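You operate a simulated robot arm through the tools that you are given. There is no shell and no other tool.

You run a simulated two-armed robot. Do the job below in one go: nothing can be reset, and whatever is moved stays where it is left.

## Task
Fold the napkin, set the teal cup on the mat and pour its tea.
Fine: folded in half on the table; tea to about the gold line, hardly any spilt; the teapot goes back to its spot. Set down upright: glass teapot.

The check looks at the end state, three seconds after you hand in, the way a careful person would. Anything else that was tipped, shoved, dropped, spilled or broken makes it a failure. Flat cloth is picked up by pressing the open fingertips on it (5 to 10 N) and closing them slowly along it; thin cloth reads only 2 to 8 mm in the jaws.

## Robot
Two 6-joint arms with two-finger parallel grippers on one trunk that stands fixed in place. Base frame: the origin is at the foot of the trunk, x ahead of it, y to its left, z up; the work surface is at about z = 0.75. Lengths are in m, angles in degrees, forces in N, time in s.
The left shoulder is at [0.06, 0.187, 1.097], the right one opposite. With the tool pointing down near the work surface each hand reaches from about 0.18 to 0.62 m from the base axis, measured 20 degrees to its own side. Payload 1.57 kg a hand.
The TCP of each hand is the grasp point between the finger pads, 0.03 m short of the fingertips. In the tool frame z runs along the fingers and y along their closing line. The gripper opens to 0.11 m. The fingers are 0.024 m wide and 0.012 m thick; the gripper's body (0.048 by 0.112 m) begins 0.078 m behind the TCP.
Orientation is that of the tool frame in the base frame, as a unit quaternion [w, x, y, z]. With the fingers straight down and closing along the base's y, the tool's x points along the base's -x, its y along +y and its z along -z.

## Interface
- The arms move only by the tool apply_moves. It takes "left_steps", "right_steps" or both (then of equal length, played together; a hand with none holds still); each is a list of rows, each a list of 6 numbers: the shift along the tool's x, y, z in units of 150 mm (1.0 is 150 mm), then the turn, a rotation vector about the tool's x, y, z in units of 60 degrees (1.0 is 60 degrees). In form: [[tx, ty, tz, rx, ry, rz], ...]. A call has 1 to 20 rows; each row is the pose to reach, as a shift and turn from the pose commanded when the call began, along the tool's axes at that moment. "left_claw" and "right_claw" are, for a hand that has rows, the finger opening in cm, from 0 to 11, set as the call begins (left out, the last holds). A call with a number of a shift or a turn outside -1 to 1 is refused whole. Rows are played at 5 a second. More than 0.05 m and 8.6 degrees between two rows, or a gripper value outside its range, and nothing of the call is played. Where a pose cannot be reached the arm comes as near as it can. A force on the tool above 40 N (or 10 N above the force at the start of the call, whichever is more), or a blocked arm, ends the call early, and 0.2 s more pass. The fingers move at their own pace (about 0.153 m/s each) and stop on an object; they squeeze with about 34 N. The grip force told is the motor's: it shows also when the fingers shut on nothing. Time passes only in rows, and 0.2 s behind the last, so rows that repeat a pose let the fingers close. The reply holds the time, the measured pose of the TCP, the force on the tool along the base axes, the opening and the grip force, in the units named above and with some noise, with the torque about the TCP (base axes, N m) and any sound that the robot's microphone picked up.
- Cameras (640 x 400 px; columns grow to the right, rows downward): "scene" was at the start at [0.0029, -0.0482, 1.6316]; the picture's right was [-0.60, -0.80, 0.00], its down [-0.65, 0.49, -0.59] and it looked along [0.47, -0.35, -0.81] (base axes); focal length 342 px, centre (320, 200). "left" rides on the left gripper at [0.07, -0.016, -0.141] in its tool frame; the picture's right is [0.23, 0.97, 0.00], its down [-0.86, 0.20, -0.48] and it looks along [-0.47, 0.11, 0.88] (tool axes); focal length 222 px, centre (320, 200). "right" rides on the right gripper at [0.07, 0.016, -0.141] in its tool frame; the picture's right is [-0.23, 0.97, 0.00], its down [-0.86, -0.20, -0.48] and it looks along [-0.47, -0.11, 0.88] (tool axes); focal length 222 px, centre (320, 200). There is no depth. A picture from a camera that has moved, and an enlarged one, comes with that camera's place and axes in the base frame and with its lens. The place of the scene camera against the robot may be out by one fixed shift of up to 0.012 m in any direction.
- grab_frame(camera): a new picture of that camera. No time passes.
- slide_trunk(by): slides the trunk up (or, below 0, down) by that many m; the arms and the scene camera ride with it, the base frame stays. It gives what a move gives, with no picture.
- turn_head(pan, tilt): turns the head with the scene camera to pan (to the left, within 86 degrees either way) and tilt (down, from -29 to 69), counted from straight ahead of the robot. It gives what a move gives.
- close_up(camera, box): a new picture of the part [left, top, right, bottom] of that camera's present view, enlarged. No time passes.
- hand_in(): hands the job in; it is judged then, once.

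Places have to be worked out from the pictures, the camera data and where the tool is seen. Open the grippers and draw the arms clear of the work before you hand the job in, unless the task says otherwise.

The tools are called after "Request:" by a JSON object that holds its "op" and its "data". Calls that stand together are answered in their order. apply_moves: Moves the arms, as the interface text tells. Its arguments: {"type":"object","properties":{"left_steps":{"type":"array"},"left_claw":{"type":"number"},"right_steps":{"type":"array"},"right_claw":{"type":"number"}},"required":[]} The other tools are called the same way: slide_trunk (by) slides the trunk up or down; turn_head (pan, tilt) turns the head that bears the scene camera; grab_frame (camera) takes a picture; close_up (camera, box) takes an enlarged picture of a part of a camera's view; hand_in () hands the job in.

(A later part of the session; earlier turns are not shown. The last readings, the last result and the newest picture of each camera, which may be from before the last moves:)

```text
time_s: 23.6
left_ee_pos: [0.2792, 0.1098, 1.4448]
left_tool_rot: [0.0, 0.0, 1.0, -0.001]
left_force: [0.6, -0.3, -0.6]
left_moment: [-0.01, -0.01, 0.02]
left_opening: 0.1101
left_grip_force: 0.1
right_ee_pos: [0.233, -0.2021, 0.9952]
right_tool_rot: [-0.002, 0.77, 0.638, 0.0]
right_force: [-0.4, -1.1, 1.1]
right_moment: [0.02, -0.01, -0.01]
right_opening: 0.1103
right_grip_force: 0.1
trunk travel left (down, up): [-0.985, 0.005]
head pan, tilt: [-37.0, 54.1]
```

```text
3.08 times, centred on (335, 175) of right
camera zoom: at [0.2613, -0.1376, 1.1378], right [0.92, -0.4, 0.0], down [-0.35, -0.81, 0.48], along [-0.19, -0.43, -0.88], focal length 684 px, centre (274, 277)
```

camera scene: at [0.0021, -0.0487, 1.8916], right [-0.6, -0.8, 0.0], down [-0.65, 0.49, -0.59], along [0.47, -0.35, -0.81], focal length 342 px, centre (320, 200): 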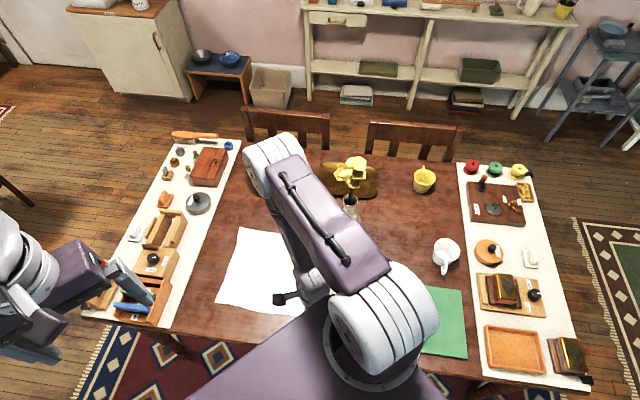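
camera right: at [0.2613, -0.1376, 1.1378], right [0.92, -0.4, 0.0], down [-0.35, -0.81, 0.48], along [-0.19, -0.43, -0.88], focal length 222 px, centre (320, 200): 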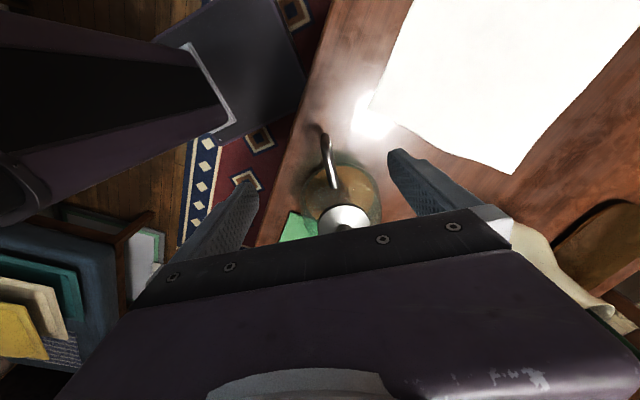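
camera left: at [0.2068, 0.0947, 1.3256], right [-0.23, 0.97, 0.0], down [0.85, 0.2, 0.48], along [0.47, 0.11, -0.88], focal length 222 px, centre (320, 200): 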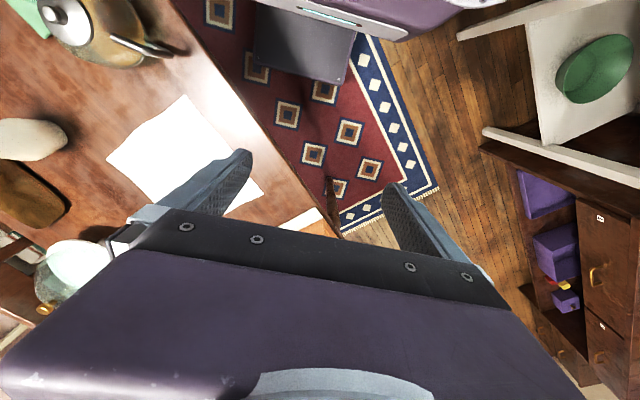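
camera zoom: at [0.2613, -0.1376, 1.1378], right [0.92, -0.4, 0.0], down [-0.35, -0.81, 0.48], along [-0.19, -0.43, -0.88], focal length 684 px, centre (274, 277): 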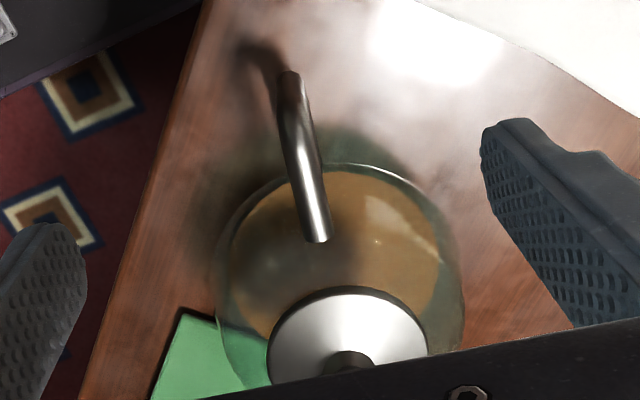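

The handle is a loop: an upper bar at z≈0.859 running out to y≈-0.21, then a bar down to about z≈0.785, 10 mm thick, in a plane through x≈0.235. I line up on its outer corner with the fingers 6 cm apart and go part way down.

Request:
{"op": "apply_moves", "data": {"right_steps": [[-0.03, 0.006, 0.15, 0, 0, 0], [-0.06, 0.012, 0.3, 0, 0, 0], [-0.09, 0.018, 0.45, 0, 0, 0], [-0.104, 0.023, 0.6, 0, 0, 0], [-0.104, 0.023, 0.6, 0, 0, 0]], "right_claw": 6}}

Request:
{"op": "grab_frame", "data": {"camera": "right"}}

Request:
{"op": "close_up", "data": {"camera": "right", "box": [240, 110, 400, 240]}}

```text
time_s: 24.8
left_ee_pos: [0.28, 0.11, 1.4437]
left_tool_rot: [0.0, -0.001, 1.0, 0.0]
left_force: [0.1, -0.5, 0.9]
left_moment: [-0.02, 0.01, 0.0]
left_opening: 0.1097
left_grip_force: 0.0
right_ee_pos: [0.2358, -0.217, 0.9076]
right_tool_rot: [-0.001, 0.769, 0.639, 0.001]
right_force: [-0.1, 0.4, -0.2]
right_moment: [0.0, 0.02, -0.04]
right_opening: 0.0599
right_grip_force: 0.0
trunk travel left (down, up): [-0.985, 0.005]
head pan, tilt: [-37.0, 54.1]
```

```text
taken
camera right: at [0.2648, -0.1515, 1.0495], right [0.92, -0.4, 0.0], down [-0.35, -0.81, 0.48], along [-0.19, -0.44, -0.88], focal length 222 px, centre (320, 200)
```

right: 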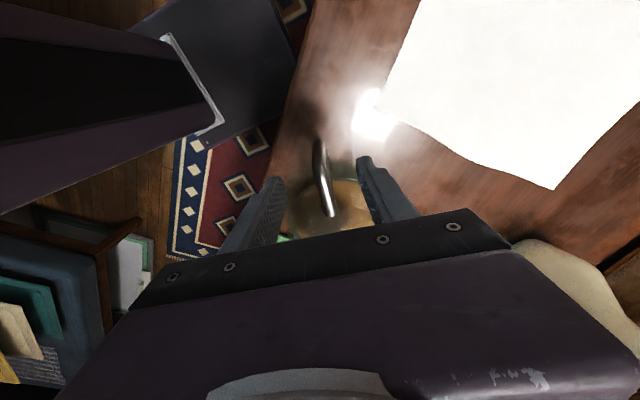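

```text
3.08 times, centred on (320, 175) of right
camera zoom: at [0.2648, -0.1515, 1.0495], right [0.92, -0.4, 0.0], down [-0.35, -0.81, 0.48], along [-0.19, -0.44, -0.88], focal length 684 px, centre (320, 277)
```

zoom: 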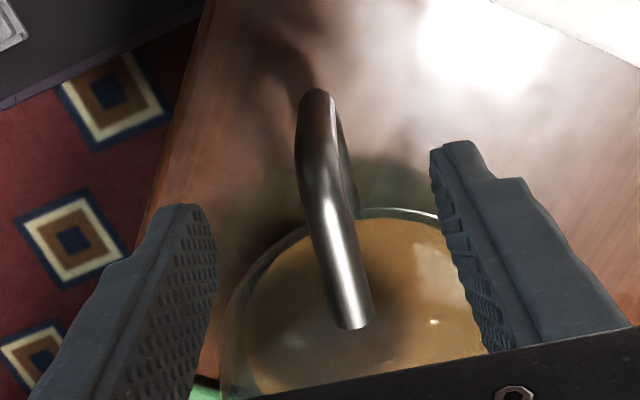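

The fingers straddle the handle evenly; I shift 2 mm and go down so the fingertips end near z = 0.80, then check before closing.

Request:
{"op": "apply_moves", "data": {"right_steps": [[0, -0.013, 0.15, 0, 0, 0], [0, -0.013, 0.3, 0, 0, 0], [0, -0.013, 0.43, 0, 0, 0], [0, -0.013, 0.53, 0, 0, 0], [0, -0.013, 0.53, 0, 0, 0]]}}

Request:
{"op": "grab_frame", "data": {"camera": "right"}}

Request:
{"op": "close_up", "data": {"camera": "right", "box": [240, 110, 400, 240]}}

Request:
{"op": "grab_frame", "data": {"camera": "left"}}

```text
time_s: 26.0
left_ee_pos: [0.2802, 0.109, 1.4446]
left_tool_rot: [0.0, -0.001, 1.0, 0.001]
left_force: [0.8, 0.5, 0.2]
left_moment: [0.02, 0.02, 0.0]
left_opening: 0.1104
left_grip_force: 0.0
right_ee_pos: [0.2327, -0.2173, 0.8287]
right_tool_rot: [-0.003, 0.769, 0.639, 0.0]
right_force: [0.4, 0.2, 0.4]
right_moment: [0.01, 0.01, -0.02]
right_opening: 0.0601
right_grip_force: 0.0
trunk travel left (down, up): [-0.985, 0.005]
head pan, tilt: [-37.0, 54.1]
```

```text
taken
camera right: at [0.2613, -0.1518, 0.971], right [0.92, -0.4, 0.0], down [-0.35, -0.81, 0.48], along [-0.19, -0.44, -0.88], focal length 222 px, centre (320, 200)
```

right: 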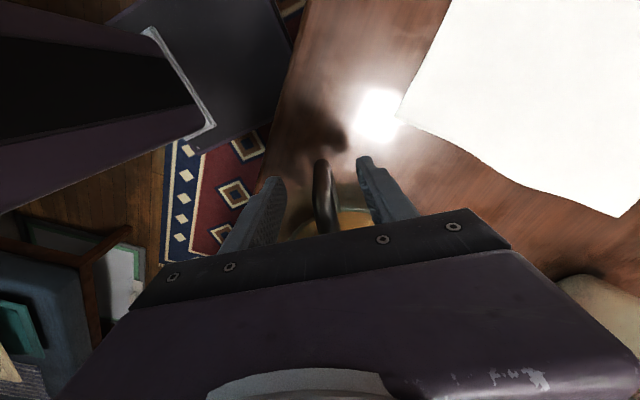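

```text
3.08 times, centred on (320, 175) of right
camera zoom: at [0.2613, -0.1518, 0.971], right [0.92, -0.4, 0.0], down [-0.35, -0.81, 0.48], along [-0.19, -0.44, -0.88], focal length 684 px, centre (320, 277)
```

zoom: 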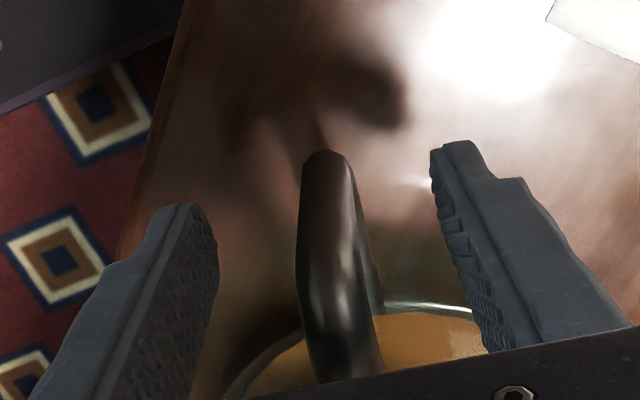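

```text
taken
camera left: at [0.2084, 0.094, 1.5854], right [-0.23, 0.97, 0.0], down [0.86, 0.2, 0.48], along [0.47, 0.11, -0.88], focal length 222 px, centre (320, 200)
```

left: 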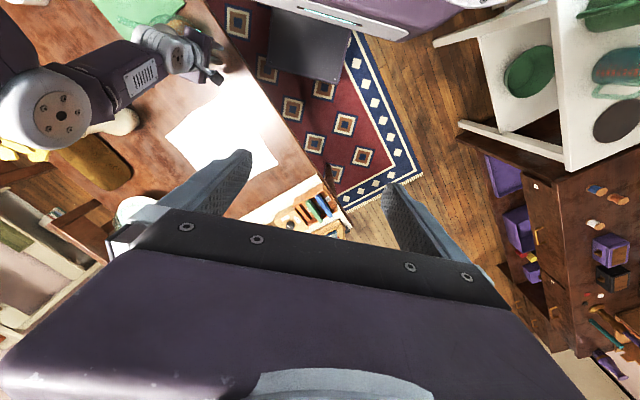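

The handle sits between the pads, nearly centred. I close in two steps onto it.

Request:
{"op": "apply_moves", "data": {"right_steps": [[0, 0.01, 0, 0, 0, 0], [0, 0.01, 0, 0, 0, 0], [0, 0.01, 0, 0, 0, 0]], "right_claw": 2.2}}

Request:
{"op": "close_up", "data": {"camera": "right", "box": [240, 110, 400, 240]}}

```text
time_s: 26.8
left_ee_pos: [0.2785, 0.1093, 1.4439]
left_tool_rot: [0.0, 0.0, 1.0, 0.0]
left_force: [-0.1, 0.1, 0.4]
left_moment: [0.01, 0.05, 0.01]
left_opening: 0.11
left_grip_force: 0.1
right_ee_pos: [0.2348, -0.2179, 0.8291]
right_tool_rot: [-0.001, 0.769, 0.639, 0.001]
right_force: [0.7, -0.2, 0.9]
right_moment: [0.01, 0.0, 0.02]
right_opening: 0.0219
right_grip_force: 0.0
trunk travel left (down, up): [-0.985, 0.005]
head pan, tilt: [-37.0, 54.1]
```

```text
3.08 times, centred on (320, 175) of right
camera zoom: at [0.2637, -0.1524, 0.9709], right [0.92, -0.4, 0.0], down [-0.35, -0.81, 0.48], along [-0.19, -0.44, -0.88], focal length 684 px, centre (320, 277)
```

zoom: 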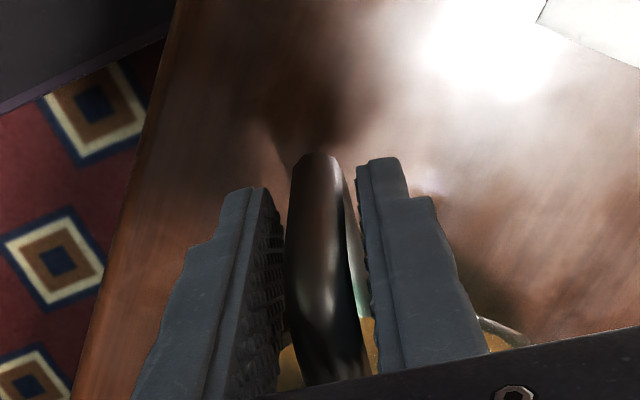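

The handle is about 2 mm closer to the left pad, so I shift back that much and close fully.

Request:
{"op": "apply_moves", "data": {"right_steps": [[0, -0.012, 0, 0, 0, 0], [0, -0.012, 0, 0, 0, 0]]}}

Request:
{"op": "apply_moves", "data": {"right_steps": [[0, 0, 0, 0, 0, 0], [0, 0, 0, 0, 0, 0], [0, 0, 0, 0, 0, 0]], "right_claw": 0}}

Request:
{"op": "close_up", "data": {"camera": "right", "box": [240, 110, 400, 240]}}

```text
time_s: 27.4
left_ee_pos: [0.2789, 0.1098, 1.4445]
left_tool_rot: [0.0, 0.0, 1.0, 0.0]
left_force: [0.3, -0.1, -0.8]
left_moment: [0.0, 0.01, -0.01]
left_opening: 0.1097
left_grip_force: 0.1
right_ee_pos: [0.2329, -0.2172, 0.8283]
right_tool_rot: [-0.002, 0.77, 0.638, 0.001]
right_force: [-0.1, 1.3, 0.0]
right_moment: [0.04, -0.01, 0.04]
right_opening: 0.0222
right_grip_force: 0.1
trunk travel left (down, up): [-0.985, 0.005]
head pan, tilt: [-37.0, 54.1]
```

```text
time_s: 28.2
left_ee_pos: [0.2798, 0.1088, 1.4443]
left_tool_rot: [0.0, 0.0, 1.0, 0.0]
left_force: [-0.2, -0.6, 0.2]
left_moment: [-0.02, -0.01, -0.03]
left_opening: 0.1102
left_grip_force: 0.0
right_ee_pos: [0.2341, -0.2187, 0.8279]
right_tool_rot: [-0.002, 0.77, 0.639, 0.0]
right_force: [1.6, -2.0, 2.1]
right_moment: [-0.2, 0.22, 0.32]
right_opening: 0.0137
right_grip_force: 30.6
trunk travel left (down, up): [-0.985, 0.005]
head pan, tilt: [-37.0, 54.1]
```

```text
3.08 times, centred on (320, 175) of right
camera zoom: at [0.2622, -0.1527, 0.9703], right [0.92, -0.4, 0.0], down [-0.35, -0.81, 0.48], along [-0.19, -0.44, -0.88], focal length 684 px, centre (320, 277)
```

zoom: 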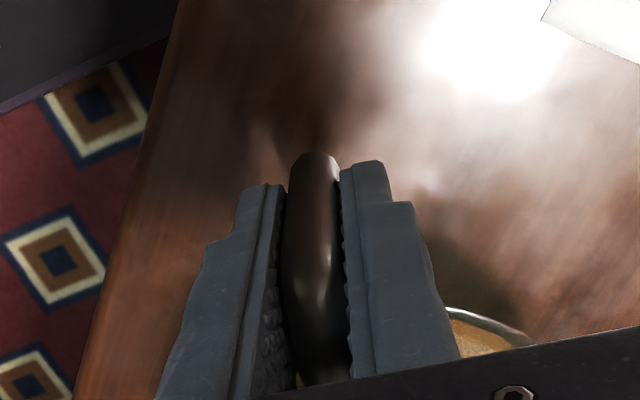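

The handle is gripped at 13.7 mm; this pose, (0.234, -0.218, 0.828), is the teapot's spot to return to. I lift slowly and watch force and torque.

Request:
{"op": "apply_moves", "data": {"right_steps": [[0, 0, -0.02, 0, 0, 0], [0, 0, -0.04, 0, 0, 0], [0, 0, -0.07, 0, 0, 0], [0, 0, -0.1, 0, 0, 0], [0, 0, -0.1, 0, 0, 0]]}}

Request:
{"op": "grab_frame", "data": {"camera": "right"}}

Request:
{"op": "grab_frame", "data": {"camera": "scene"}}

```text
time_s: 29.4
left_ee_pos: [0.2799, 0.1095, 1.4441]
left_tool_rot: [-0.001, 0.0, 1.0, 0.001]
left_force: [-0.1, -0.7, -0.4]
left_moment: [-0.01, 0.0, 0.0]
left_opening: 0.1101
left_grip_force: 0.0
right_ee_pos: [0.2334, -0.2179, 0.8426]
right_tool_rot: [-0.002, 0.77, 0.638, 0.001]
right_force: [-0.7, -0.4, -8.8]
right_moment: [0.83, -0.18, 0.0]
right_opening: 0.0137
right_grip_force: 30.8
trunk travel left (down, up): [-0.985, 0.005]
head pan, tilt: [-37.0, 54.1]
```

```text
taken
camera right: at [0.2619, -0.1532, 0.9849], right [0.92, -0.4, 0.0], down [-0.35, -0.81, 0.48], along [-0.19, -0.43, -0.88], focal length 222 px, centre (320, 200)
```

right: 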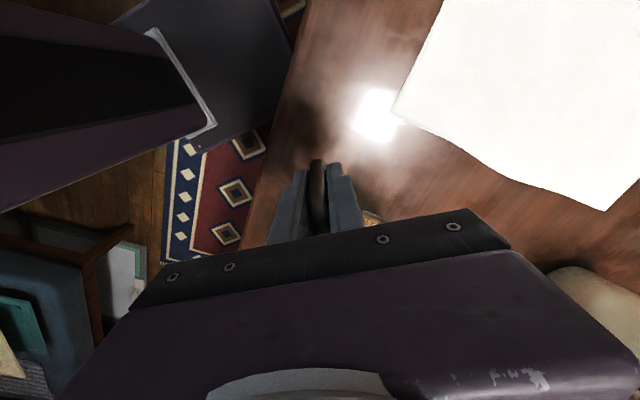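

```text
taken
camera scene: at [0.0034, -0.049, 1.8915], right [-0.6, -0.8, 0.0], down [-0.65, 0.49, -0.59], along [0.47, -0.35, -0.81], focal length 342 px, centre (320, 200)
```

scene: 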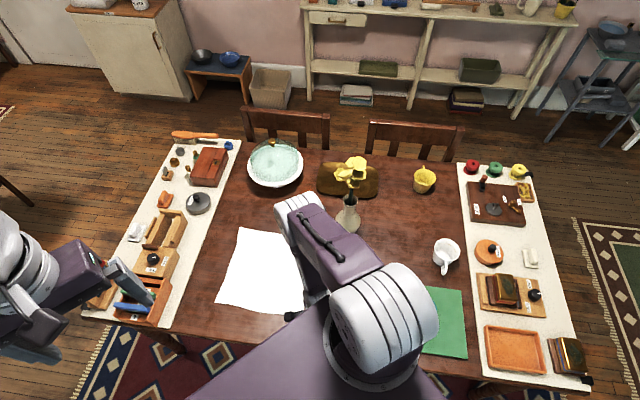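

The teapot is fully lifted: about 8.8 N, and the torque shows it hanging steady in the grip. I raise it 6 cm and carry it level so the spout comes over the cup.

Request:
{"op": "apply_moves", "data": {"right_steps": [[0, 0, -0.1, 0, 0, 0], [0, 0, -0.2, 0, 0, 0], [0, 0, -0.3, 0, 0, 0], [0, 0, -0.4, 0, 0, 0], [0, 0, -0.4, 0, 0, 0]]}}

Request:
{"op": "grab_frame", "data": {"camera": "left"}}

```text
time_s: 30.6
left_ee_pos: [0.2788, 0.1084, 1.4448]
left_tool_rot: [0.0, 0.0, 1.0, 0.0]
left_force: [0.1, 0.5, -1.3]
left_moment: [0.0, -0.01, -0.05]
left_opening: 0.1099
left_grip_force: 0.1
right_ee_pos: [0.2316, -0.2184, 0.9042]
right_tool_rot: [-0.002, 0.769, 0.639, 0.0]
right_force: [-0.1, -0.1, -7.9]
right_moment: [0.81, -0.13, 0.01]
right_opening: 0.0137
right_grip_force: 30.4
trunk travel left (down, up): [-0.985, 0.005]
head pan, tilt: [-37.0, 54.1]
```

```text
taken
camera left: at [0.2088, 0.0932, 1.5854], right [-0.23, 0.97, 0.0], down [0.86, 0.2, 0.48], along [0.47, 0.11, -0.88], focal length 222 px, centre (320, 200)
```

left: 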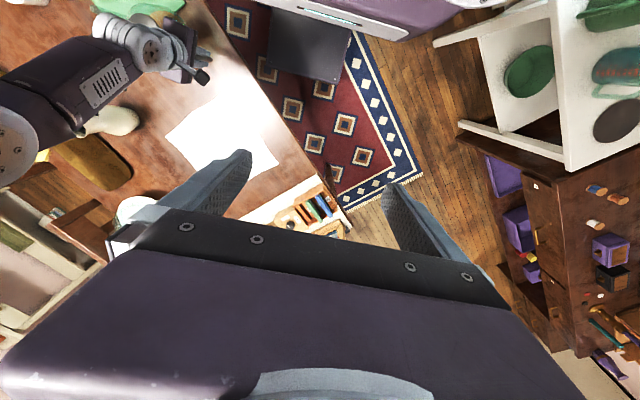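

The teapot stays level and steady. I translate it gently so the spout tip comes to about (0.088, -0.498), just short of the cup's centre and well above the rim.

Request:
{"op": "apply_moves", "data": {"right_steps": [[-0.04, -0.045, 0, 0, 0, 0], [-0.11, -0.125, 0, 0, 0, 0], [-0.19, -0.215, 0, 0, 0, 0], [-0.27, -0.305, 0, 0, 0, 0], [-0.35, -0.395, 0, 0, 0, 0], [-0.43, -0.485, 0, 0, 0, 0], [-0.495, -0.558, 0, 0, 0, 0], [-0.525, -0.593, 0, 0, 0, 0], [-0.525, -0.593, 0, 0, 0, 0], [-0.525, -0.593, 0, 0, 0, 0]]}}

Request:
{"op": "grab_frame", "data": {"camera": "scene"}}

Request:
{"op": "grab_frame", "data": {"camera": "left"}}

Request:
{"op": "grab_frame", "data": {"camera": "right"}}

```text
time_s: 32.8
left_ee_pos: [0.2798, 0.1083, 1.444]
left_tool_rot: [0.0, 0.001, 1.0, 0.0]
left_force: [0.4, -0.3, -0.6]
left_moment: [-0.02, -0.01, -0.03]
left_opening: 0.1103
left_grip_force: 0.1
right_ee_pos: [0.1319, -0.2789, 0.9026]
right_tool_rot: [-0.002, 0.77, 0.638, 0.0]
right_force: [-0.1, 0.5, -7.5]
right_moment: [0.82, -0.12, -0.02]
right_opening: 0.0136
right_grip_force: 30.3
trunk travel left (down, up): [-0.985, 0.005]
head pan, tilt: [-37.0, 54.1]
```

```text
taken
camera scene: at [0.0032, -0.0493, 1.8915], right [-0.6, -0.8, 0.0], down [-0.65, 0.49, -0.59], along [0.47, -0.35, -0.81], focal length 342 px, centre (320, 200)
```

scene: 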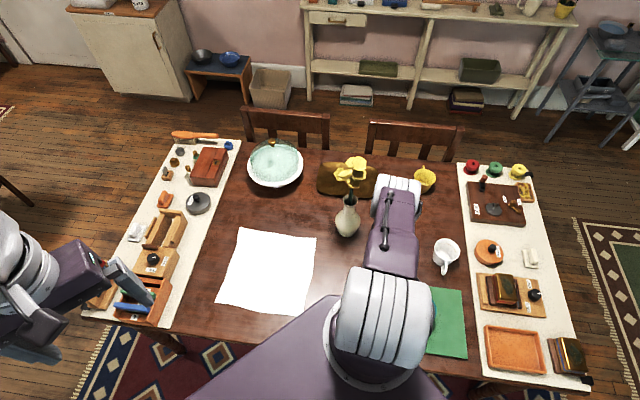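

```text
taken
camera left: at [0.2086, 0.093, 1.5855], right [-0.23, 0.97, 0.0], down [0.86, 0.2, 0.48], along [0.47, 0.11, -0.88], focal length 222 px, centre (320, 200)
```

left: 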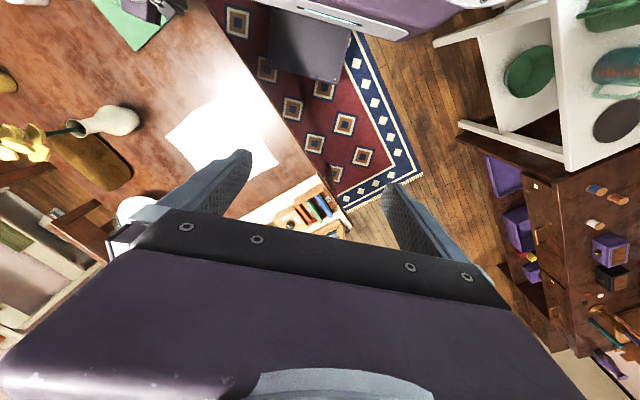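

```text
taken
camera right: at [0.1607, -0.2141, 1.0449], right [0.92, -0.4, 0.0], down [-0.35, -0.81, 0.48], along [-0.19, -0.43, -0.88], focal length 222 px, centre (320, 200)
```

right: 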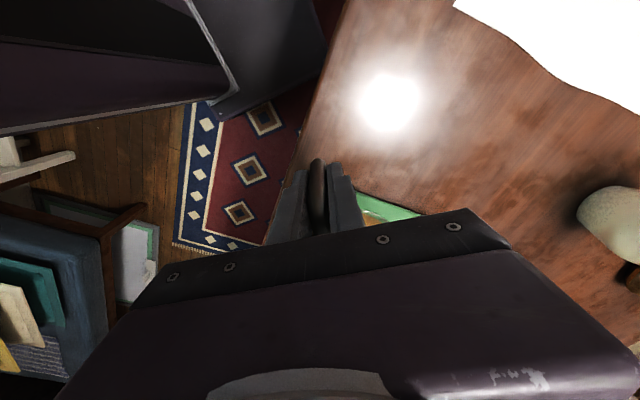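

The scene camera cannot see the cup past the right shoulder. I bring the left hand out to the front-left as a second eye, pointing its camera at the cup, well clear of the right arm.

Request:
{"op": "apply_moves", "data": {"left_steps": [[-0.181, -0.16, 0.105, 0, 0, 0], [-0.363, -0.32, 0.211, 0, 0, 0], [-0.544, -0.48, 0.316, 0, 0, 0], [-0.726, -0.64, 0.422, 0, 0, 0], [-0.907, -0.8, 0.527, 0, 0, 0]]}}

Request:
{"op": "apply_moves", "data": {"left_steps": [[0, -0.131, 0, 0.089, 0.061, 0], [0, -0.262, 0, 0.177, 0.122, 0], [0, -0.393, 0, 0.266, 0.183, 0], [0, -0.525, 0, 0.355, 0.243, 0], [0, -0.656, 0, 0.443, 0.304, 0], [0, -0.787, 0, 0.532, 0.365, 0]]}}

Request:
{"op": "grab_frame", "data": {"camera": "left"}}

Request:
{"op": "grab_frame", "data": {"camera": "scene"}}

```text
time_s: 34.0
left_ee_pos: [0.4174, -0.0142, 1.3634]
left_tool_rot: [-0.002, 0.0, 1.0, 0.001]
left_force: [-0.4, 0.4, -0.1]
left_moment: [0.02, 0.04, 0.0]
left_opening: 0.1101
left_grip_force: 0.1
right_ee_pos: [0.1337, -0.2805, 0.9021]
right_tool_rot: [-0.002, 0.769, 0.639, 0.0]
right_force: [-0.3, -0.4, -8.6]
right_moment: [0.82, -0.11, 0.01]
right_opening: 0.014
right_grip_force: 30.2
trunk travel left (down, up): [-0.985, 0.005]
head pan, tilt: [-37.0, 54.1]
```

```text
time_s: 35.4
left_ee_pos: [0.418, -0.1305, 1.3639]
left_tool_rot: [-0.188, -0.001, 0.943, -0.274]
left_force: [-0.1, 0.0, 0.3]
left_moment: [0.0, 0.01, -0.03]
left_opening: 0.11
left_grip_force: 0.1
right_ee_pos: [0.1324, -0.2802, 0.9031]
right_tool_rot: [-0.003, 0.769, 0.639, 0.001]
right_force: [0.0, 1.4, -8.3]
right_moment: [0.77, -0.13, 0.02]
right_opening: 0.014
right_grip_force: 30.4
trunk travel left (down, up): [-0.985, 0.005]
head pan, tilt: [-37.0, 54.1]
```

```text
taken
camera left: at [0.4034, -0.0636, 1.507], right [-0.31, 0.85, -0.42], down [0.94, 0.33, -0.03], along [0.11, -0.41, -0.91], focal length 222 px, centre (320, 200)
```

left: 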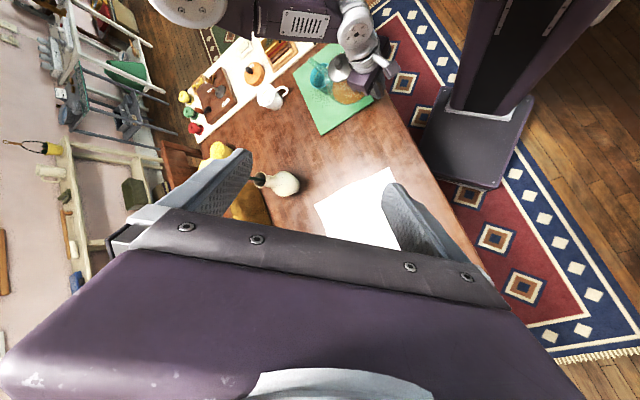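

```text
taken
camera scene: at [0.0048, -0.0498, 1.8916], right [-0.6, -0.8, 0.0], down [-0.65, 0.49, -0.59], along [0.47, -0.35, -0.81], focal length 342 px, centre (320, 200)
```

scene: 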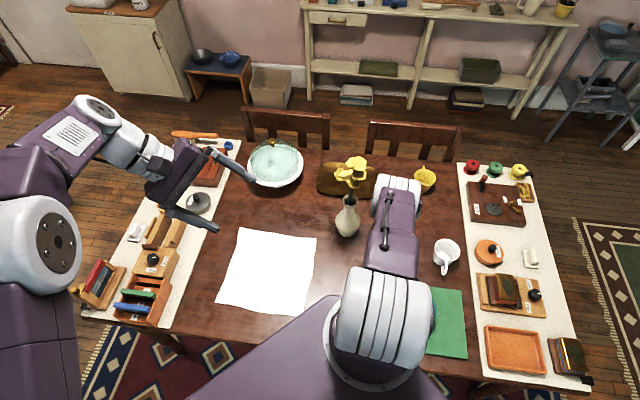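

The left camera now sees cup, teapot and right gripper. I enlarge that part.

Request:
{"op": "close_up", "data": {"camera": "left", "box": [280, 30, 400, 110]}}

```text
5.00 times, centred on (340, 70) of left
camera zoom: at [0.4034, -0.0636, 1.507], right [-0.31, 0.85, -0.42], down [0.94, 0.33, -0.03], along [0.11, -0.41, -0.91], focal length 1111 px, centre (220, 850)
```

zoom: 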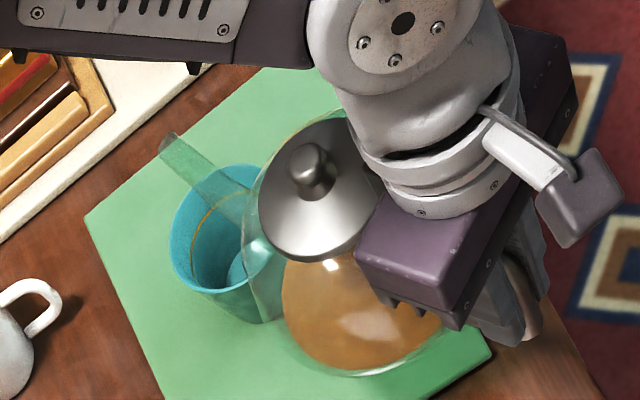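

The spout tip checks out near (0.088, -0.497), over the cup. I tilt slowly to 16° about the tip, lowering it toward the cup, and look.

Request:
{"op": "apply_moves", "data": {"right_steps": [[0.0136, 0, -0.0709, 0, 0.0667, 0], [0.0199, 0, -0.1291, 0, 0.1333, 0], [0.0188, 0, -0.1475, 0, 0.2, 0], [0.0105, 0, -0.1656, 0, 0.2667, 0], [0.0105, 0, -0.1656, 0, 0.2667, 0]]}}

Request:
{"op": "close_up", "data": {"camera": "left", "box": [280, 30, 400, 110]}}

```text
time_s: 36.6
left_ee_pos: [0.416, -0.1305, 1.3633]
left_tool_rot: [-0.188, 0.0, 0.944, -0.273]
left_force: [-0.2, 0.1, -0.1]
left_moment: [0.01, -0.04, -0.03]
left_opening: 0.11
left_grip_force: 0.0
right_ee_pos: [0.1326, -0.2787, 0.9276]
right_tool_rot: [-0.091, 0.762, 0.632, 0.107]
right_force: [-0.2, 0.2, -7.7]
right_moment: [0.75, -0.12, -0.01]
right_opening: 0.0139
right_grip_force: 30.2
trunk travel left (down, up): [-0.985, 0.005]
head pan, tilt: [-37.0, 54.1]
```

```text
5.00 times, centred on (340, 70) of left
camera zoom: at [0.4019, -0.0633, 1.5074], right [-0.31, 0.85, -0.42], down [0.94, 0.33, -0.03], along [0.11, -0.41, -0.91], focal length 1111 px, centre (220, 850)
```

zoom: 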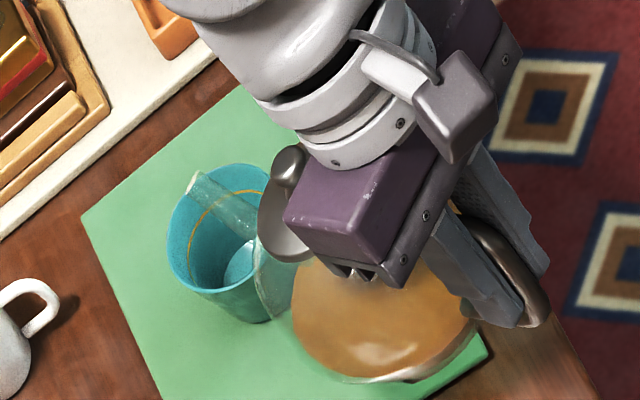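

No tea yet and the tip stays over the cup. I go on to 22° and look again.

Request:
{"op": "apply_moves", "data": {"right_steps": [[-0.0056, 0, -0.0205, 0, 0.05, 0], [-0.0118, 0, -0.0541, 0, 0.1, 0], [-0.0118, 0, -0.0541, 0, 0.1, 0]]}}

Request:
{"op": "close_up", "data": {"camera": "left", "box": [280, 30, 400, 110]}}

```text
time_s: 37.4
left_ee_pos: [0.4174, -0.129, 1.3635]
left_tool_rot: [-0.188, 0.0, 0.943, -0.273]
left_force: [0.6, -0.3, 0.0]
left_moment: [0.01, 0.02, 0.0]
left_opening: 0.1102
left_grip_force: 0.1
right_ee_pos: [0.1315, -0.2807, 0.9346]
right_tool_rot: [-0.124, 0.755, 0.626, 0.147]
right_force: [-0.7, 0.2, -6.5]
right_moment: [0.68, -0.12, -0.03]
right_opening: 0.0136
right_grip_force: 30.2
trunk travel left (down, up): [-0.985, 0.005]
head pan, tilt: [-37.0, 54.1]
```

```text
5.00 times, centred on (340, 70) of left
camera zoom: at [0.4023, -0.0628, 1.5073], right [-0.31, 0.85, -0.42], down [0.94, 0.33, -0.03], along [0.11, -0.41, -0.91], focal length 1111 px, centre (220, 850)
```

zoom: 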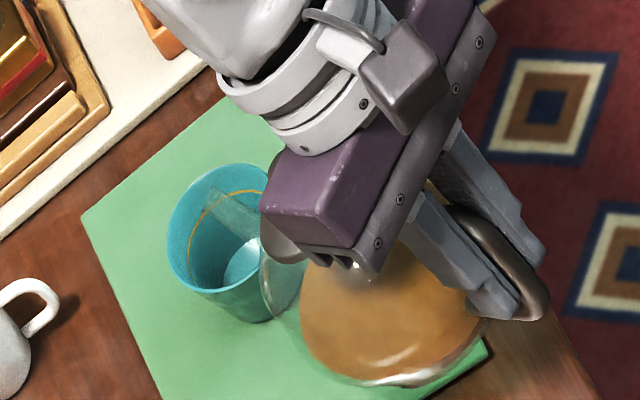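

Still no flow at 22° (force and torque match a full pot). On to 28°.

Request:
{"op": "apply_moves", "data": {"right_steps": [[-0.0041, 0, -0.0411, 0, 0.05, 0], [-0.0073, 0, -0.0949, 0, 0.1, 0], [-0.0073, 0, -0.0949, 0, 0.1, 0]]}}

Request:
{"op": "close_up", "data": {"camera": "left", "box": [280, 30, 400, 110]}}

```text
time_s: 38.2
left_ee_pos: [0.416, -0.1297, 1.3648]
left_tool_rot: [-0.188, 0.0, 0.943, -0.273]
left_force: [0.4, 0.3, 0.1]
left_moment: [0.03, 0.03, 0.03]
left_opening: 0.1102
left_grip_force: 0.1
right_ee_pos: [0.1339, -0.2861, 0.9444]
right_tool_rot: [-0.146, 0.749, 0.62, 0.183]
right_force: [0.3, 0.0, -8.2]
right_moment: [0.61, -0.14, 0.02]
right_opening: 0.0141
right_grip_force: 30.5
right hand out of reach, approached as far as the arm can: row 1, 2, 3
trunk travel left (down, up): [-0.985, 0.005]
head pan, tilt: [-37.0, 54.1]
```

```text
5.00 times, centred on (340, 70) of left
camera zoom: at [0.4019, -0.063, 1.5074], right [-0.31, 0.85, -0.42], down [0.94, 0.33, -0.03], along [0.11, -0.41, -0.91], focal length 1111 px, centre (220, 850)
```

zoom: 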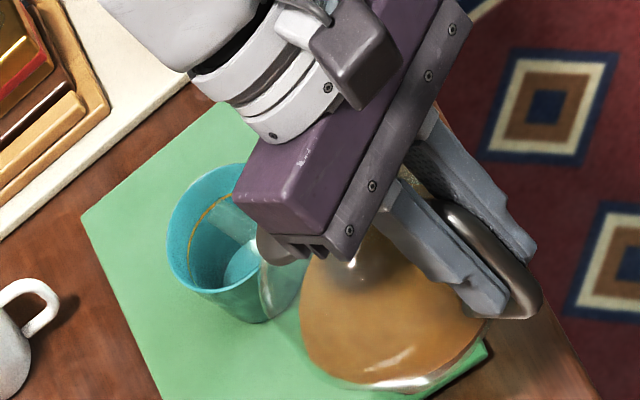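

At 28° the arm reaches a limit in this posture with no tea flowing yet. I tilt back upright; I will set the pot on its spot, regrip with the hand turned around, and pour from the other side, where the arm has room.

Request:
{"op": "apply_moves", "data": {"right_steps": [[-0.0026, 0, 0.0951, 0, -0.1, 0], [-0.0023, 0, 0.1505, 0, -0.2, 0], [-0.0112, 0, 0.1871, 0, -0.3333, 0], [-0.0737, 0, 0.2623, 0, -0.4667, 0], [-0.0737, 0, 0.2623, 0, -0.4667, 0]]}}

Request:
{"op": "close_up", "data": {"camera": "left", "box": [280, 30, 400, 110]}}

```text
time_s: 39.4
left_ee_pos: [0.4164, -0.1303, 1.3644]
left_tool_rot: [-0.188, 0.0, 0.944, -0.273]
left_force: [0.0, -0.1, 0.4]
left_moment: [-0.03, 0.02, 0.0]
left_opening: 0.11
left_grip_force: 0.0
right_ee_pos: [0.135, -0.2778, 0.9062]
right_tool_rot: [-0.002, 0.77, 0.638, 0.0]
right_force: [-0.2, 0.5, -8.0]
right_moment: [0.77, -0.18, 0.0]
right_opening: 0.014
right_grip_force: 30.3
right hand out of reach, approached as far as the arm can: row 1, 2
trunk travel left (down, up): [-0.985, 0.005]
head pan, tilt: [-37.0, 54.1]
```

```text
5.00 times, centred on (340, 70) of left
camera zoom: at [0.4016, -0.0635, 1.5075], right [-0.31, 0.85, -0.42], down [0.94, 0.33, -0.03], along [0.11, -0.41, -0.91], focal length 1111 px, centre (220, 850)
```

zoom: 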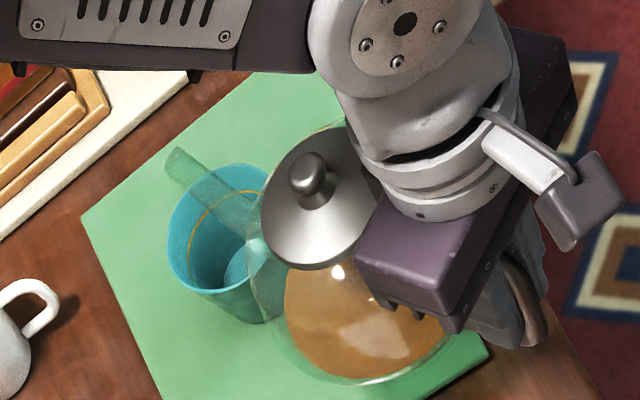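

The pot is upright again. I carry it back exactly the way it came and lower it to its spot.

Request:
{"op": "apply_moves", "data": {"right_steps": [[0.03, 0.035, 0, 0, 0, 0], [0.095, 0.108, 0, 0, 0, 0], [0.175, 0.198, 0, 0, 0, 0], [0.255, 0.288, 0, 0, 0, 0], [0.335, 0.378, 0, 0, 0, 0], [0.415, 0.468, 0, 0, 0, 0], [0.485, 0.548, 0, 0, 0, 0], [0.525, 0.593, 0, 0, 0, 0], [0.525, 0.593, 0, 0, 0, 0]]}}

Request:
{"op": "apply_moves", "data": {"right_steps": [[0, 0, 0.1, 0, 0, 0], [0, 0, 0.25, 0, 0, 0], [0, 0, 0.38, 0, 0, 0], [0, 0, 0.46, 0, 0, 0], [0, 0, 0.5, 0, 0, 0], [0, 0, 0.52, 0, 0, 0]]}}

```text
time_s: 41.4
left_ee_pos: [0.4175, -0.1291, 1.3645]
left_tool_rot: [-0.188, 0.0, 0.943, -0.274]
left_force: [-0.3, -0.8, 0.3]
left_moment: [-0.02, 0.0, -0.05]
left_opening: 0.11
left_grip_force: 0.1
right_ee_pos: [0.2366, -0.2147, 0.9069]
right_tool_rot: [-0.001, 0.769, 0.639, 0.001]
right_force: [-0.9, 0.3, -8.0]
right_moment: [0.8, -0.17, 0.03]
right_opening: 0.0136
right_grip_force: 29.9
trunk travel left (down, up): [-0.985, 0.005]
head pan, tilt: [-37.0, 54.1]
```

```text
time_s: 42.8
left_ee_pos: [0.4149, -0.1265, 1.3657]
left_tool_rot: [-0.188, 0.0, 0.943, -0.274]
left_force: [-1.4, 0.8, 0.5]
left_moment: [0.0, 0.02, 0.02]
left_opening: 0.11
left_grip_force: 0.0
right_ee_pos: [0.239, -0.214, 0.8293]
right_tool_rot: [0.0, 0.769, 0.64, 0.001]
right_force: [4.1, 7.0, 20.0]
right_moment: [-0.17, 0.19, 0.13]
right_opening: 0.014
right_grip_force: 30.5
trunk travel left (down, up): [-0.985, 0.005]
head pan, tilt: [-37.0, 54.1]
```

It touched 5 mm off its old spot and is pressing. I lift 6 mm, correct the position by (-4, -4) mm, and set it down lighter.

Request:
{"op": "apply_moves", "data": {"right_steps": [[0, 0, -0.04, 0, 0, 0], [-0.015, -0.01, -0.04, 0, 0, 0], [-0.031, -0.021, -0.04, 0, 0, 0], [-0.031, -0.021, -0.04, 0, 0, 0]]}}

```text
time_s: 43.8
left_ee_pos: [0.4168, -0.1314, 1.364]
left_tool_rot: [-0.188, 0.0, 0.943, -0.273]
left_force: [-0.5, -0.3, -0.6]
left_moment: [0.02, 0.03, 0.02]
left_opening: 0.1098
left_grip_force: 0.0
right_ee_pos: [0.2346, -0.2211, 0.8329]
right_tool_rot: [-0.003, 0.769, 0.639, 0.0]
right_force: [-0.6, 0.0, -7.4]
right_moment: [0.81, -0.13, 0.0]
right_opening: 0.0137
right_grip_force: 30.2
trunk travel left (down, up): [-0.985, 0.005]
head pan, tilt: [-37.0, 54.1]
```

It is hanging free at (0.235, -0.221). I nudge 2 mm and lower in small steps until the table takes the weight.

Request:
{"op": "apply_moves", "data": {"right_steps": [[0.012, 0, 0, 0, 0, 0], [0.012, 0, 0.01, 0, 0, 0], [0.012, 0, 0.02, 0, 0, 0], [0.012, 0, 0.02, 0, 0, 0]]}}

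```text
time_s: 44.8
left_ee_pos: [0.4165, -0.1293, 1.3642]
left_tool_rot: [-0.188, 0.0, 0.943, -0.273]
left_force: [0.1, -0.5, -0.4]
left_moment: [0.0, -0.01, 0.02]
left_opening: 0.1103
left_grip_force: 0.0
right_ee_pos: [0.2342, -0.218, 0.8297]
right_tool_rot: [-0.002, 0.77, 0.638, 0.0]
right_force: [-0.2, 0.1, -8.4]
right_moment: [0.8, -0.12, -0.05]
right_opening: 0.014
right_grip_force: 30.4
trunk travel left (down, up): [-0.985, 0.005]
head pan, tilt: [-37.0, 54.1]
```

Request:
{"op": "apply_moves", "data": {"right_steps": [[0, 0, 0.007, 0, 0, 0], [0, 0, 0.012, 0, 0, 0], [0, 0, 0.012, 0, 0, 0]]}}

```text
time_s: 45.6
left_ee_pos: [0.4149, -0.1294, 1.3653]
left_tool_rot: [-0.188, 0.0, 0.944, -0.273]
left_force: [-0.1, -0.7, -0.4]
left_moment: [0.02, 0.0, 0.02]
left_opening: 0.11
left_grip_force: 0.0
right_ee_pos: [0.235, -0.2176, 0.8287]
right_tool_rot: [-0.001, 0.77, 0.639, 0.001]
right_force: [0.1, -6.3, 12.0]
right_moment: [-0.81, 0.02, 0.03]
right_opening: 0.0139
right_grip_force: 30.3
trunk travel left (down, up): [-0.985, 0.005]
head pan, tilt: [-37.0, 54.1]
```

The pot now rests on the table at its spot. I ease up a millimetre and open the fingers.

Request:
{"op": "apply_moves", "data": {"right_steps": [[0, 0, -0.006, 0, 0, 0], [0, 0, -0.006, 0, 0, 0]]}}

Request:
{"op": "apply_moves", "data": {"right_steps": [[0, 0, 0, 0, 0, 0], [0, 0, 0, 0, 0, 0], [0, 0, 0, 0, 0, 0]], "right_claw": 6}}

Request:
{"op": "close_up", "data": {"camera": "right", "box": [240, 110, 400, 240]}}

```text
time_s: 46.2
left_ee_pos: [0.4172, -0.1304, 1.3632]
left_tool_rot: [-0.188, 0.0, 0.943, -0.274]
left_force: [-0.6, 0.2, -0.4]
left_moment: [0.02, -0.03, -0.01]
left_opening: 0.1099
left_grip_force: 0.1
right_ee_pos: [0.2339, -0.2162, 0.829]
right_tool_rot: [-0.002, 0.769, 0.639, 0.0]
right_force: [0.1, -0.9, -8.2]
right_moment: [0.79, -0.16, 0.0]
right_opening: 0.0137
right_grip_force: 30.5
trunk travel left (down, up): [-0.985, 0.005]
head pan, tilt: [-37.0, 54.1]
```

```text
time_s: 47.0
left_ee_pos: [0.416, -0.129, 1.3646]
left_tool_rot: [-0.187, 0.001, 0.943, -0.273]
left_force: [1.1, 0.7, 0.0]
left_moment: [-0.02, 0.02, -0.04]
left_opening: 0.1099
left_grip_force: 0.0
right_ee_pos: [0.2345, -0.217, 0.8295]
right_tool_rot: [-0.003, 0.77, 0.638, 0.0]
right_force: [-0.7, -0.2, 0.3]
right_moment: [0.04, 0.01, -0.02]
right_opening: 0.0602
right_grip_force: 0.0
trunk travel left (down, up): [-0.985, 0.005]
head pan, tilt: [-37.0, 54.1]
```

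```text
3.08 times, centred on (320, 175) of right
camera zoom: at [0.2634, -0.1517, 0.9715], right [0.92, -0.4, 0.0], down [-0.35, -0.81, 0.48], along [-0.19, -0.44, -0.88], focal length 684 px, centre (320, 277)
```

zoom: 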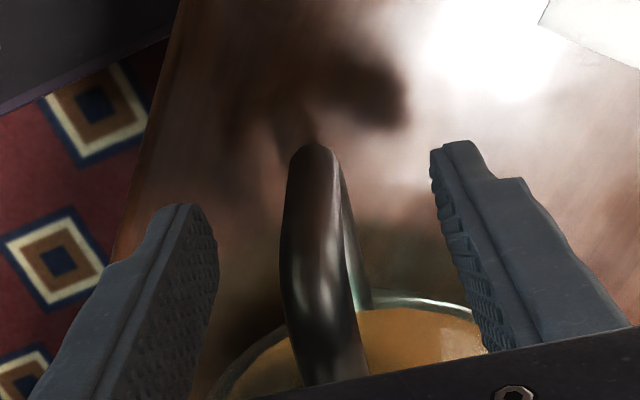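

The teapot stands free on its spot. I raise the hand and turn it half a turn the other way round, in three stages.

Request:
{"op": "apply_moves", "data": {"right_steps": [[0, 0, -0.15, 0, 0, 0], [0, 0, -0.4, 0, 0, 0], [0, 0, -0.7, 0, 0, 0], [0, 0, -1.0, 0, 0, 0]]}}

Request:
{"op": "apply_moves", "data": {"right_steps": [[0, 0, 0, 0, 0, -0.125], [0, 0, 0, 0, 0, -0.25], [0, 0, 0, 0, 0, -0.375], [0, 0, 0, 0, 0, -0.5], [0, 0, 0, 0, 0, -0.625], [0, 0, 0, 0, 0, -0.75], [0, 0, 0, 0, 0, -0.875], [0, 0, 0, 0, 0, -1.0]]}}

Request:
{"op": "apply_moves", "data": {"right_steps": [[0, 0, 0, 0, 0, -0.125], [0, 0, 0, 0, 0, -0.25], [0, 0, 0, 0, 0, -0.375], [0, 0, 0, 0, 0, -0.5], [0, 0, 0, 0, 0, -0.625], [0, 0, 0, 0, 0, -0.75], [0, 0, 0, 0, 0, -0.875], [0, 0, 0, 0, 0, -1.0]]}}

Request:
{"op": "grab_frame", "data": {"camera": "right"}}

Request:
{"op": "grab_frame", "data": {"camera": "left"}}

```text
time_s: 48.0
left_ee_pos: [0.4151, -0.1294, 1.3654]
left_tool_rot: [-0.188, -0.001, 0.943, -0.273]
left_force: [-0.1, -0.5, -0.2]
left_moment: [0.02, 0.01, 0.01]
left_opening: 0.1099
left_grip_force: 0.1
right_ee_pos: [0.2325, -0.2193, 0.9809]
right_tool_rot: [-0.001, 0.769, 0.639, 0.0]
right_force: [-0.2, 1.1, 0.0]
right_moment: [-0.01, 0.03, -0.02]
right_opening: 0.0599
right_grip_force: 0.1
trunk travel left (down, up): [-0.985, 0.005]
head pan, tilt: [-37.0, 54.1]
```

```text
time_s: 49.8
left_ee_pos: [0.415, -0.1285, 1.3654]
left_tool_rot: [-0.187, 0.0, 0.944, -0.273]
left_force: [1.0, 0.1, -0.3]
left_moment: [0.01, -0.01, 0.01]
left_opening: 0.1102
left_grip_force: 0.1
right_ee_pos: [0.2328, -0.2173, 0.9792]
right_tool_rot: [-0.001, 0.347, 0.938, 0.001]
right_force: [1.0, 0.7, -0.3]
right_moment: [0.03, -0.01, 0.0]
right_opening: 0.06
right_grip_force: 0.0
trunk travel left (down, up): [-0.985, 0.005]
head pan, tilt: [-37.0, 54.1]
```

```text
time_s: 51.6
left_ee_pos: [0.4163, -0.1296, 1.364]
left_tool_rot: [-0.188, 0.001, 0.943, -0.274]
left_force: [0.6, -0.4, -0.2]
left_moment: [0.0, -0.02, -0.06]
left_opening: 0.1098
left_grip_force: 0.1
right_ee_pos: [0.2341, -0.217, 0.9811]
right_tool_rot: [0.0, -0.17, 0.985, 0.002]
right_force: [1.2, -0.6, 0.1]
right_moment: [-0.03, 0.0, -0.01]
right_opening: 0.0602
right_grip_force: 0.1
trunk travel left (down, up): [-0.985, 0.005]
head pan, tilt: [-37.0, 54.1]
```

```text
taken
camera right: at [0.1624, -0.2257, 1.122], right [-0.11, 0.99, 0.0], down [0.87, 0.1, 0.48], along [0.47, 0.06, -0.88], focal length 222 px, centre (320, 200)
```

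right: 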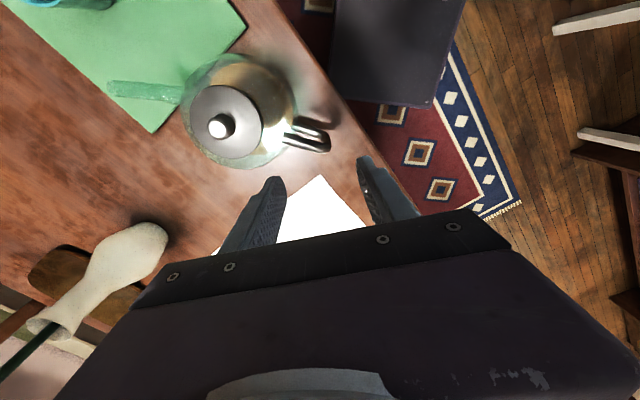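

```text
taken
camera left: at [0.4017, -0.0622, 1.5075], right [-0.31, 0.85, -0.42], down [0.94, 0.33, -0.03], along [0.11, -0.41, -0.91], focal length 222 px, centre (320, 200)
```

left: 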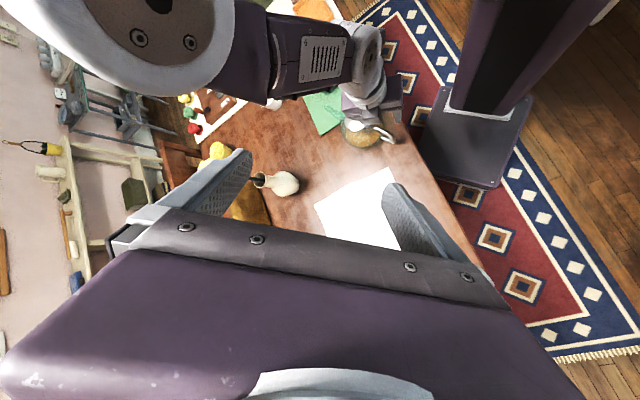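

The turn is going without trouble. I finish the last 60° and check over the handle.

Request:
{"op": "apply_moves", "data": {"right_steps": [[0, 0, 0, 0, 0, -0.125], [0, 0, 0, 0, 0, -0.25], [0, 0, 0, 0, 0, -0.375], [0, 0, 0, 0, 0, -0.5], [0, 0, 0, 0, 0, -0.625], [0, 0, 0, 0, 0, -0.75], [0, 0, 0, 0, 0, -0.875], [0, 0, 0, 0, 0, -1.0]]}}

Request:
{"op": "grab_frame", "data": {"camera": "right"}}

Request:
{"op": "grab_frame", "data": {"camera": "left"}}

Request:
{"op": "grab_frame", "data": {"camera": "scene"}}

```text
time_s: 53.4
left_ee_pos: [0.417, -0.1286, 1.3647]
left_tool_rot: [-0.187, 0.0, 0.944, -0.273]
left_force: [-0.3, -0.4, 0.4]
left_moment: [0.01, -0.02, -0.03]
left_opening: 0.1099
left_grip_force: 0.1
right_ee_pos: [0.2353, -0.2187, 0.9798]
right_tool_rot: [0.001, -0.64, 0.768, 0.001]
right_force: [-0.6, -0.3, -0.4]
right_moment: [-0.03, 0.01, -0.01]
right_opening: 0.0602
right_grip_force: 0.0
trunk travel left (down, up): [-0.985, 0.005]
head pan, tilt: [-37.0, 54.1]
```

```text
taken
camera right: at [0.2054, -0.2842, 1.1208], right [-0.92, 0.4, 0.0], down [0.35, 0.8, 0.48], along [0.19, 0.44, -0.88], focal length 222 px, centre (320, 200)
```

right: 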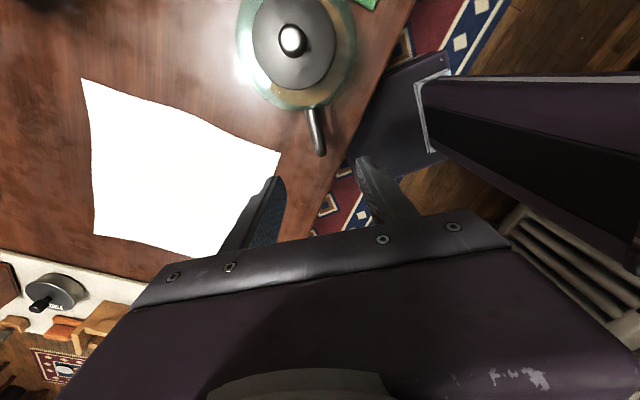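

```text
taken
camera left: at [0.4017, -0.0622, 1.5075], right [-0.31, 0.85, -0.42], down [0.94, 0.33, -0.03], along [0.11, -0.41, -0.91], focal length 222 px, centre (320, 200)
```

left: 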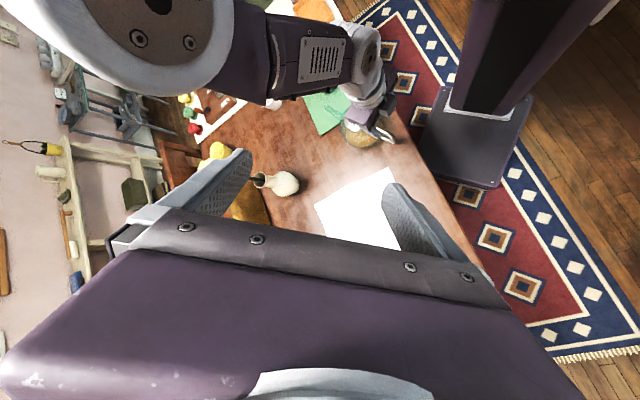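

```text
taken
camera scene: at [0.003, -0.0481, 1.8916], right [-0.6, -0.8, 0.0], down [-0.65, 0.49, -0.59], along [0.47, -0.35, -0.81], focal length 342 px, centre (320, 200)
```

scene: 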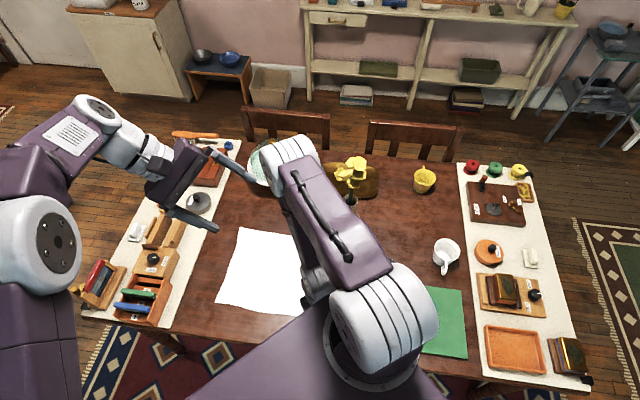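

The hand is turned; the arm's elbow did not move. I lower to just above the handle and check alignment.

Request:
{"op": "apply_moves", "data": {"right_steps": [[0, 0, 0.15, 0, 0, 0], [0, 0, 0.3, 0, 0, 0], [0, 0, 0.45, 0, 0, 0], [0, 0, 0.5, 0, 0, 0], [0, 0, 0.5, 0, 0, 0]]}}

Request:
{"op": "close_up", "data": {"camera": "right", "box": [240, 70, 400, 230]}}

```text
time_s: 54.6
left_ee_pos: [0.4159, -0.1291, 1.3642]
left_tool_rot: [-0.187, 0.0, 0.943, -0.274]
left_force: [0.3, 0.4, 0.6]
left_moment: [-0.01, -0.01, 0.0]
left_opening: 0.1101
left_grip_force: 0.0
right_ee_pos: [0.2336, -0.2197, 0.9048]
right_tool_rot: [0.0, -0.638, 0.77, 0.001]
right_force: [0.3, 0.4, -0.9]
right_moment: [-0.02, -0.01, 0.01]
right_opening: 0.0599
right_grip_force: 0.1
trunk travel left (down, up): [-0.985, 0.005]
head pan, tilt: [-37.0, 54.1]
```

```text
2.50 times, centred on (320, 150) of right
camera zoom: at [0.2048, -0.2847, 1.0456], right [-0.92, 0.4, 0.0], down [0.35, 0.8, 0.48], along [0.19, 0.44, -0.88], focal length 555 px, centre (320, 325)
```

zoom: 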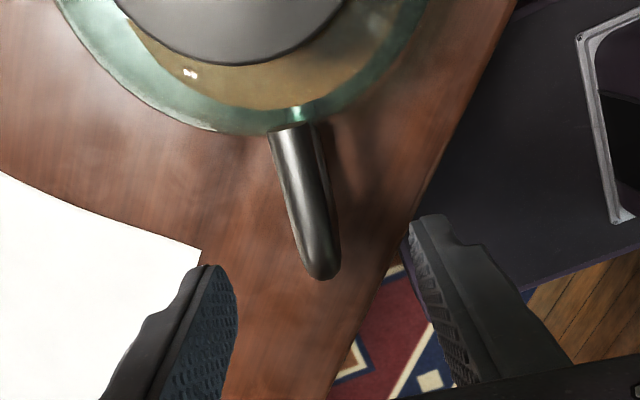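

The handle lies centred between the fingers, and the pot is where it was within about a millimetre. I go down to the grip height.

Request:
{"op": "apply_moves", "data": {"right_steps": [[-0.013, 0, 0.15, 0, 0, 0], [-0.013, 0, 0.3, 0, 0, 0], [-0.013, 0, 0.43, 0, 0, 0], [-0.013, 0, 0.51, 0, 0, 0], [-0.013, 0, 0.51, 0, 0, 0]]}}

Request:
{"op": "close_up", "data": {"camera": "right", "box": [240, 70, 400, 230]}}

```text
time_s: 55.8
left_ee_pos: [0.4165, -0.1293, 1.3641]
left_tool_rot: [-0.188, 0.0, 0.943, -0.274]
left_force: [0.4, -0.3, -0.1]
left_moment: [0.0, -0.01, 0.0]
left_opening: 0.1099
left_grip_force: 0.0
right_ee_pos: [0.2328, -0.2153, 0.827]
right_tool_rot: [0.0, -0.639, 0.769, 0.002]
right_force: [0.4, 0.3, -0.2]
right_moment: [-0.02, -0.04, -0.01]
right_opening: 0.0601
right_grip_force: 0.0
trunk travel left (down, up): [-0.985, 0.005]
head pan, tilt: [-37.0, 54.1]
```

```text
2.50 times, centred on (320, 150) of right
camera zoom: at [0.2037, -0.2817, 0.9693], right [-0.92, 0.4, 0.0], down [0.35, 0.8, 0.48], along [0.19, 0.44, -0.88], focal length 555 px, centre (320, 325)
```

zoom: 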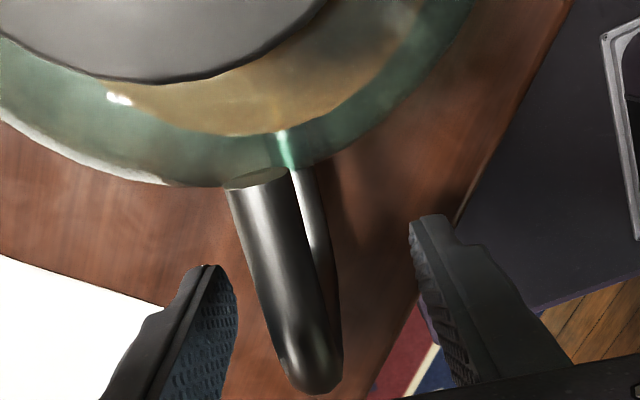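

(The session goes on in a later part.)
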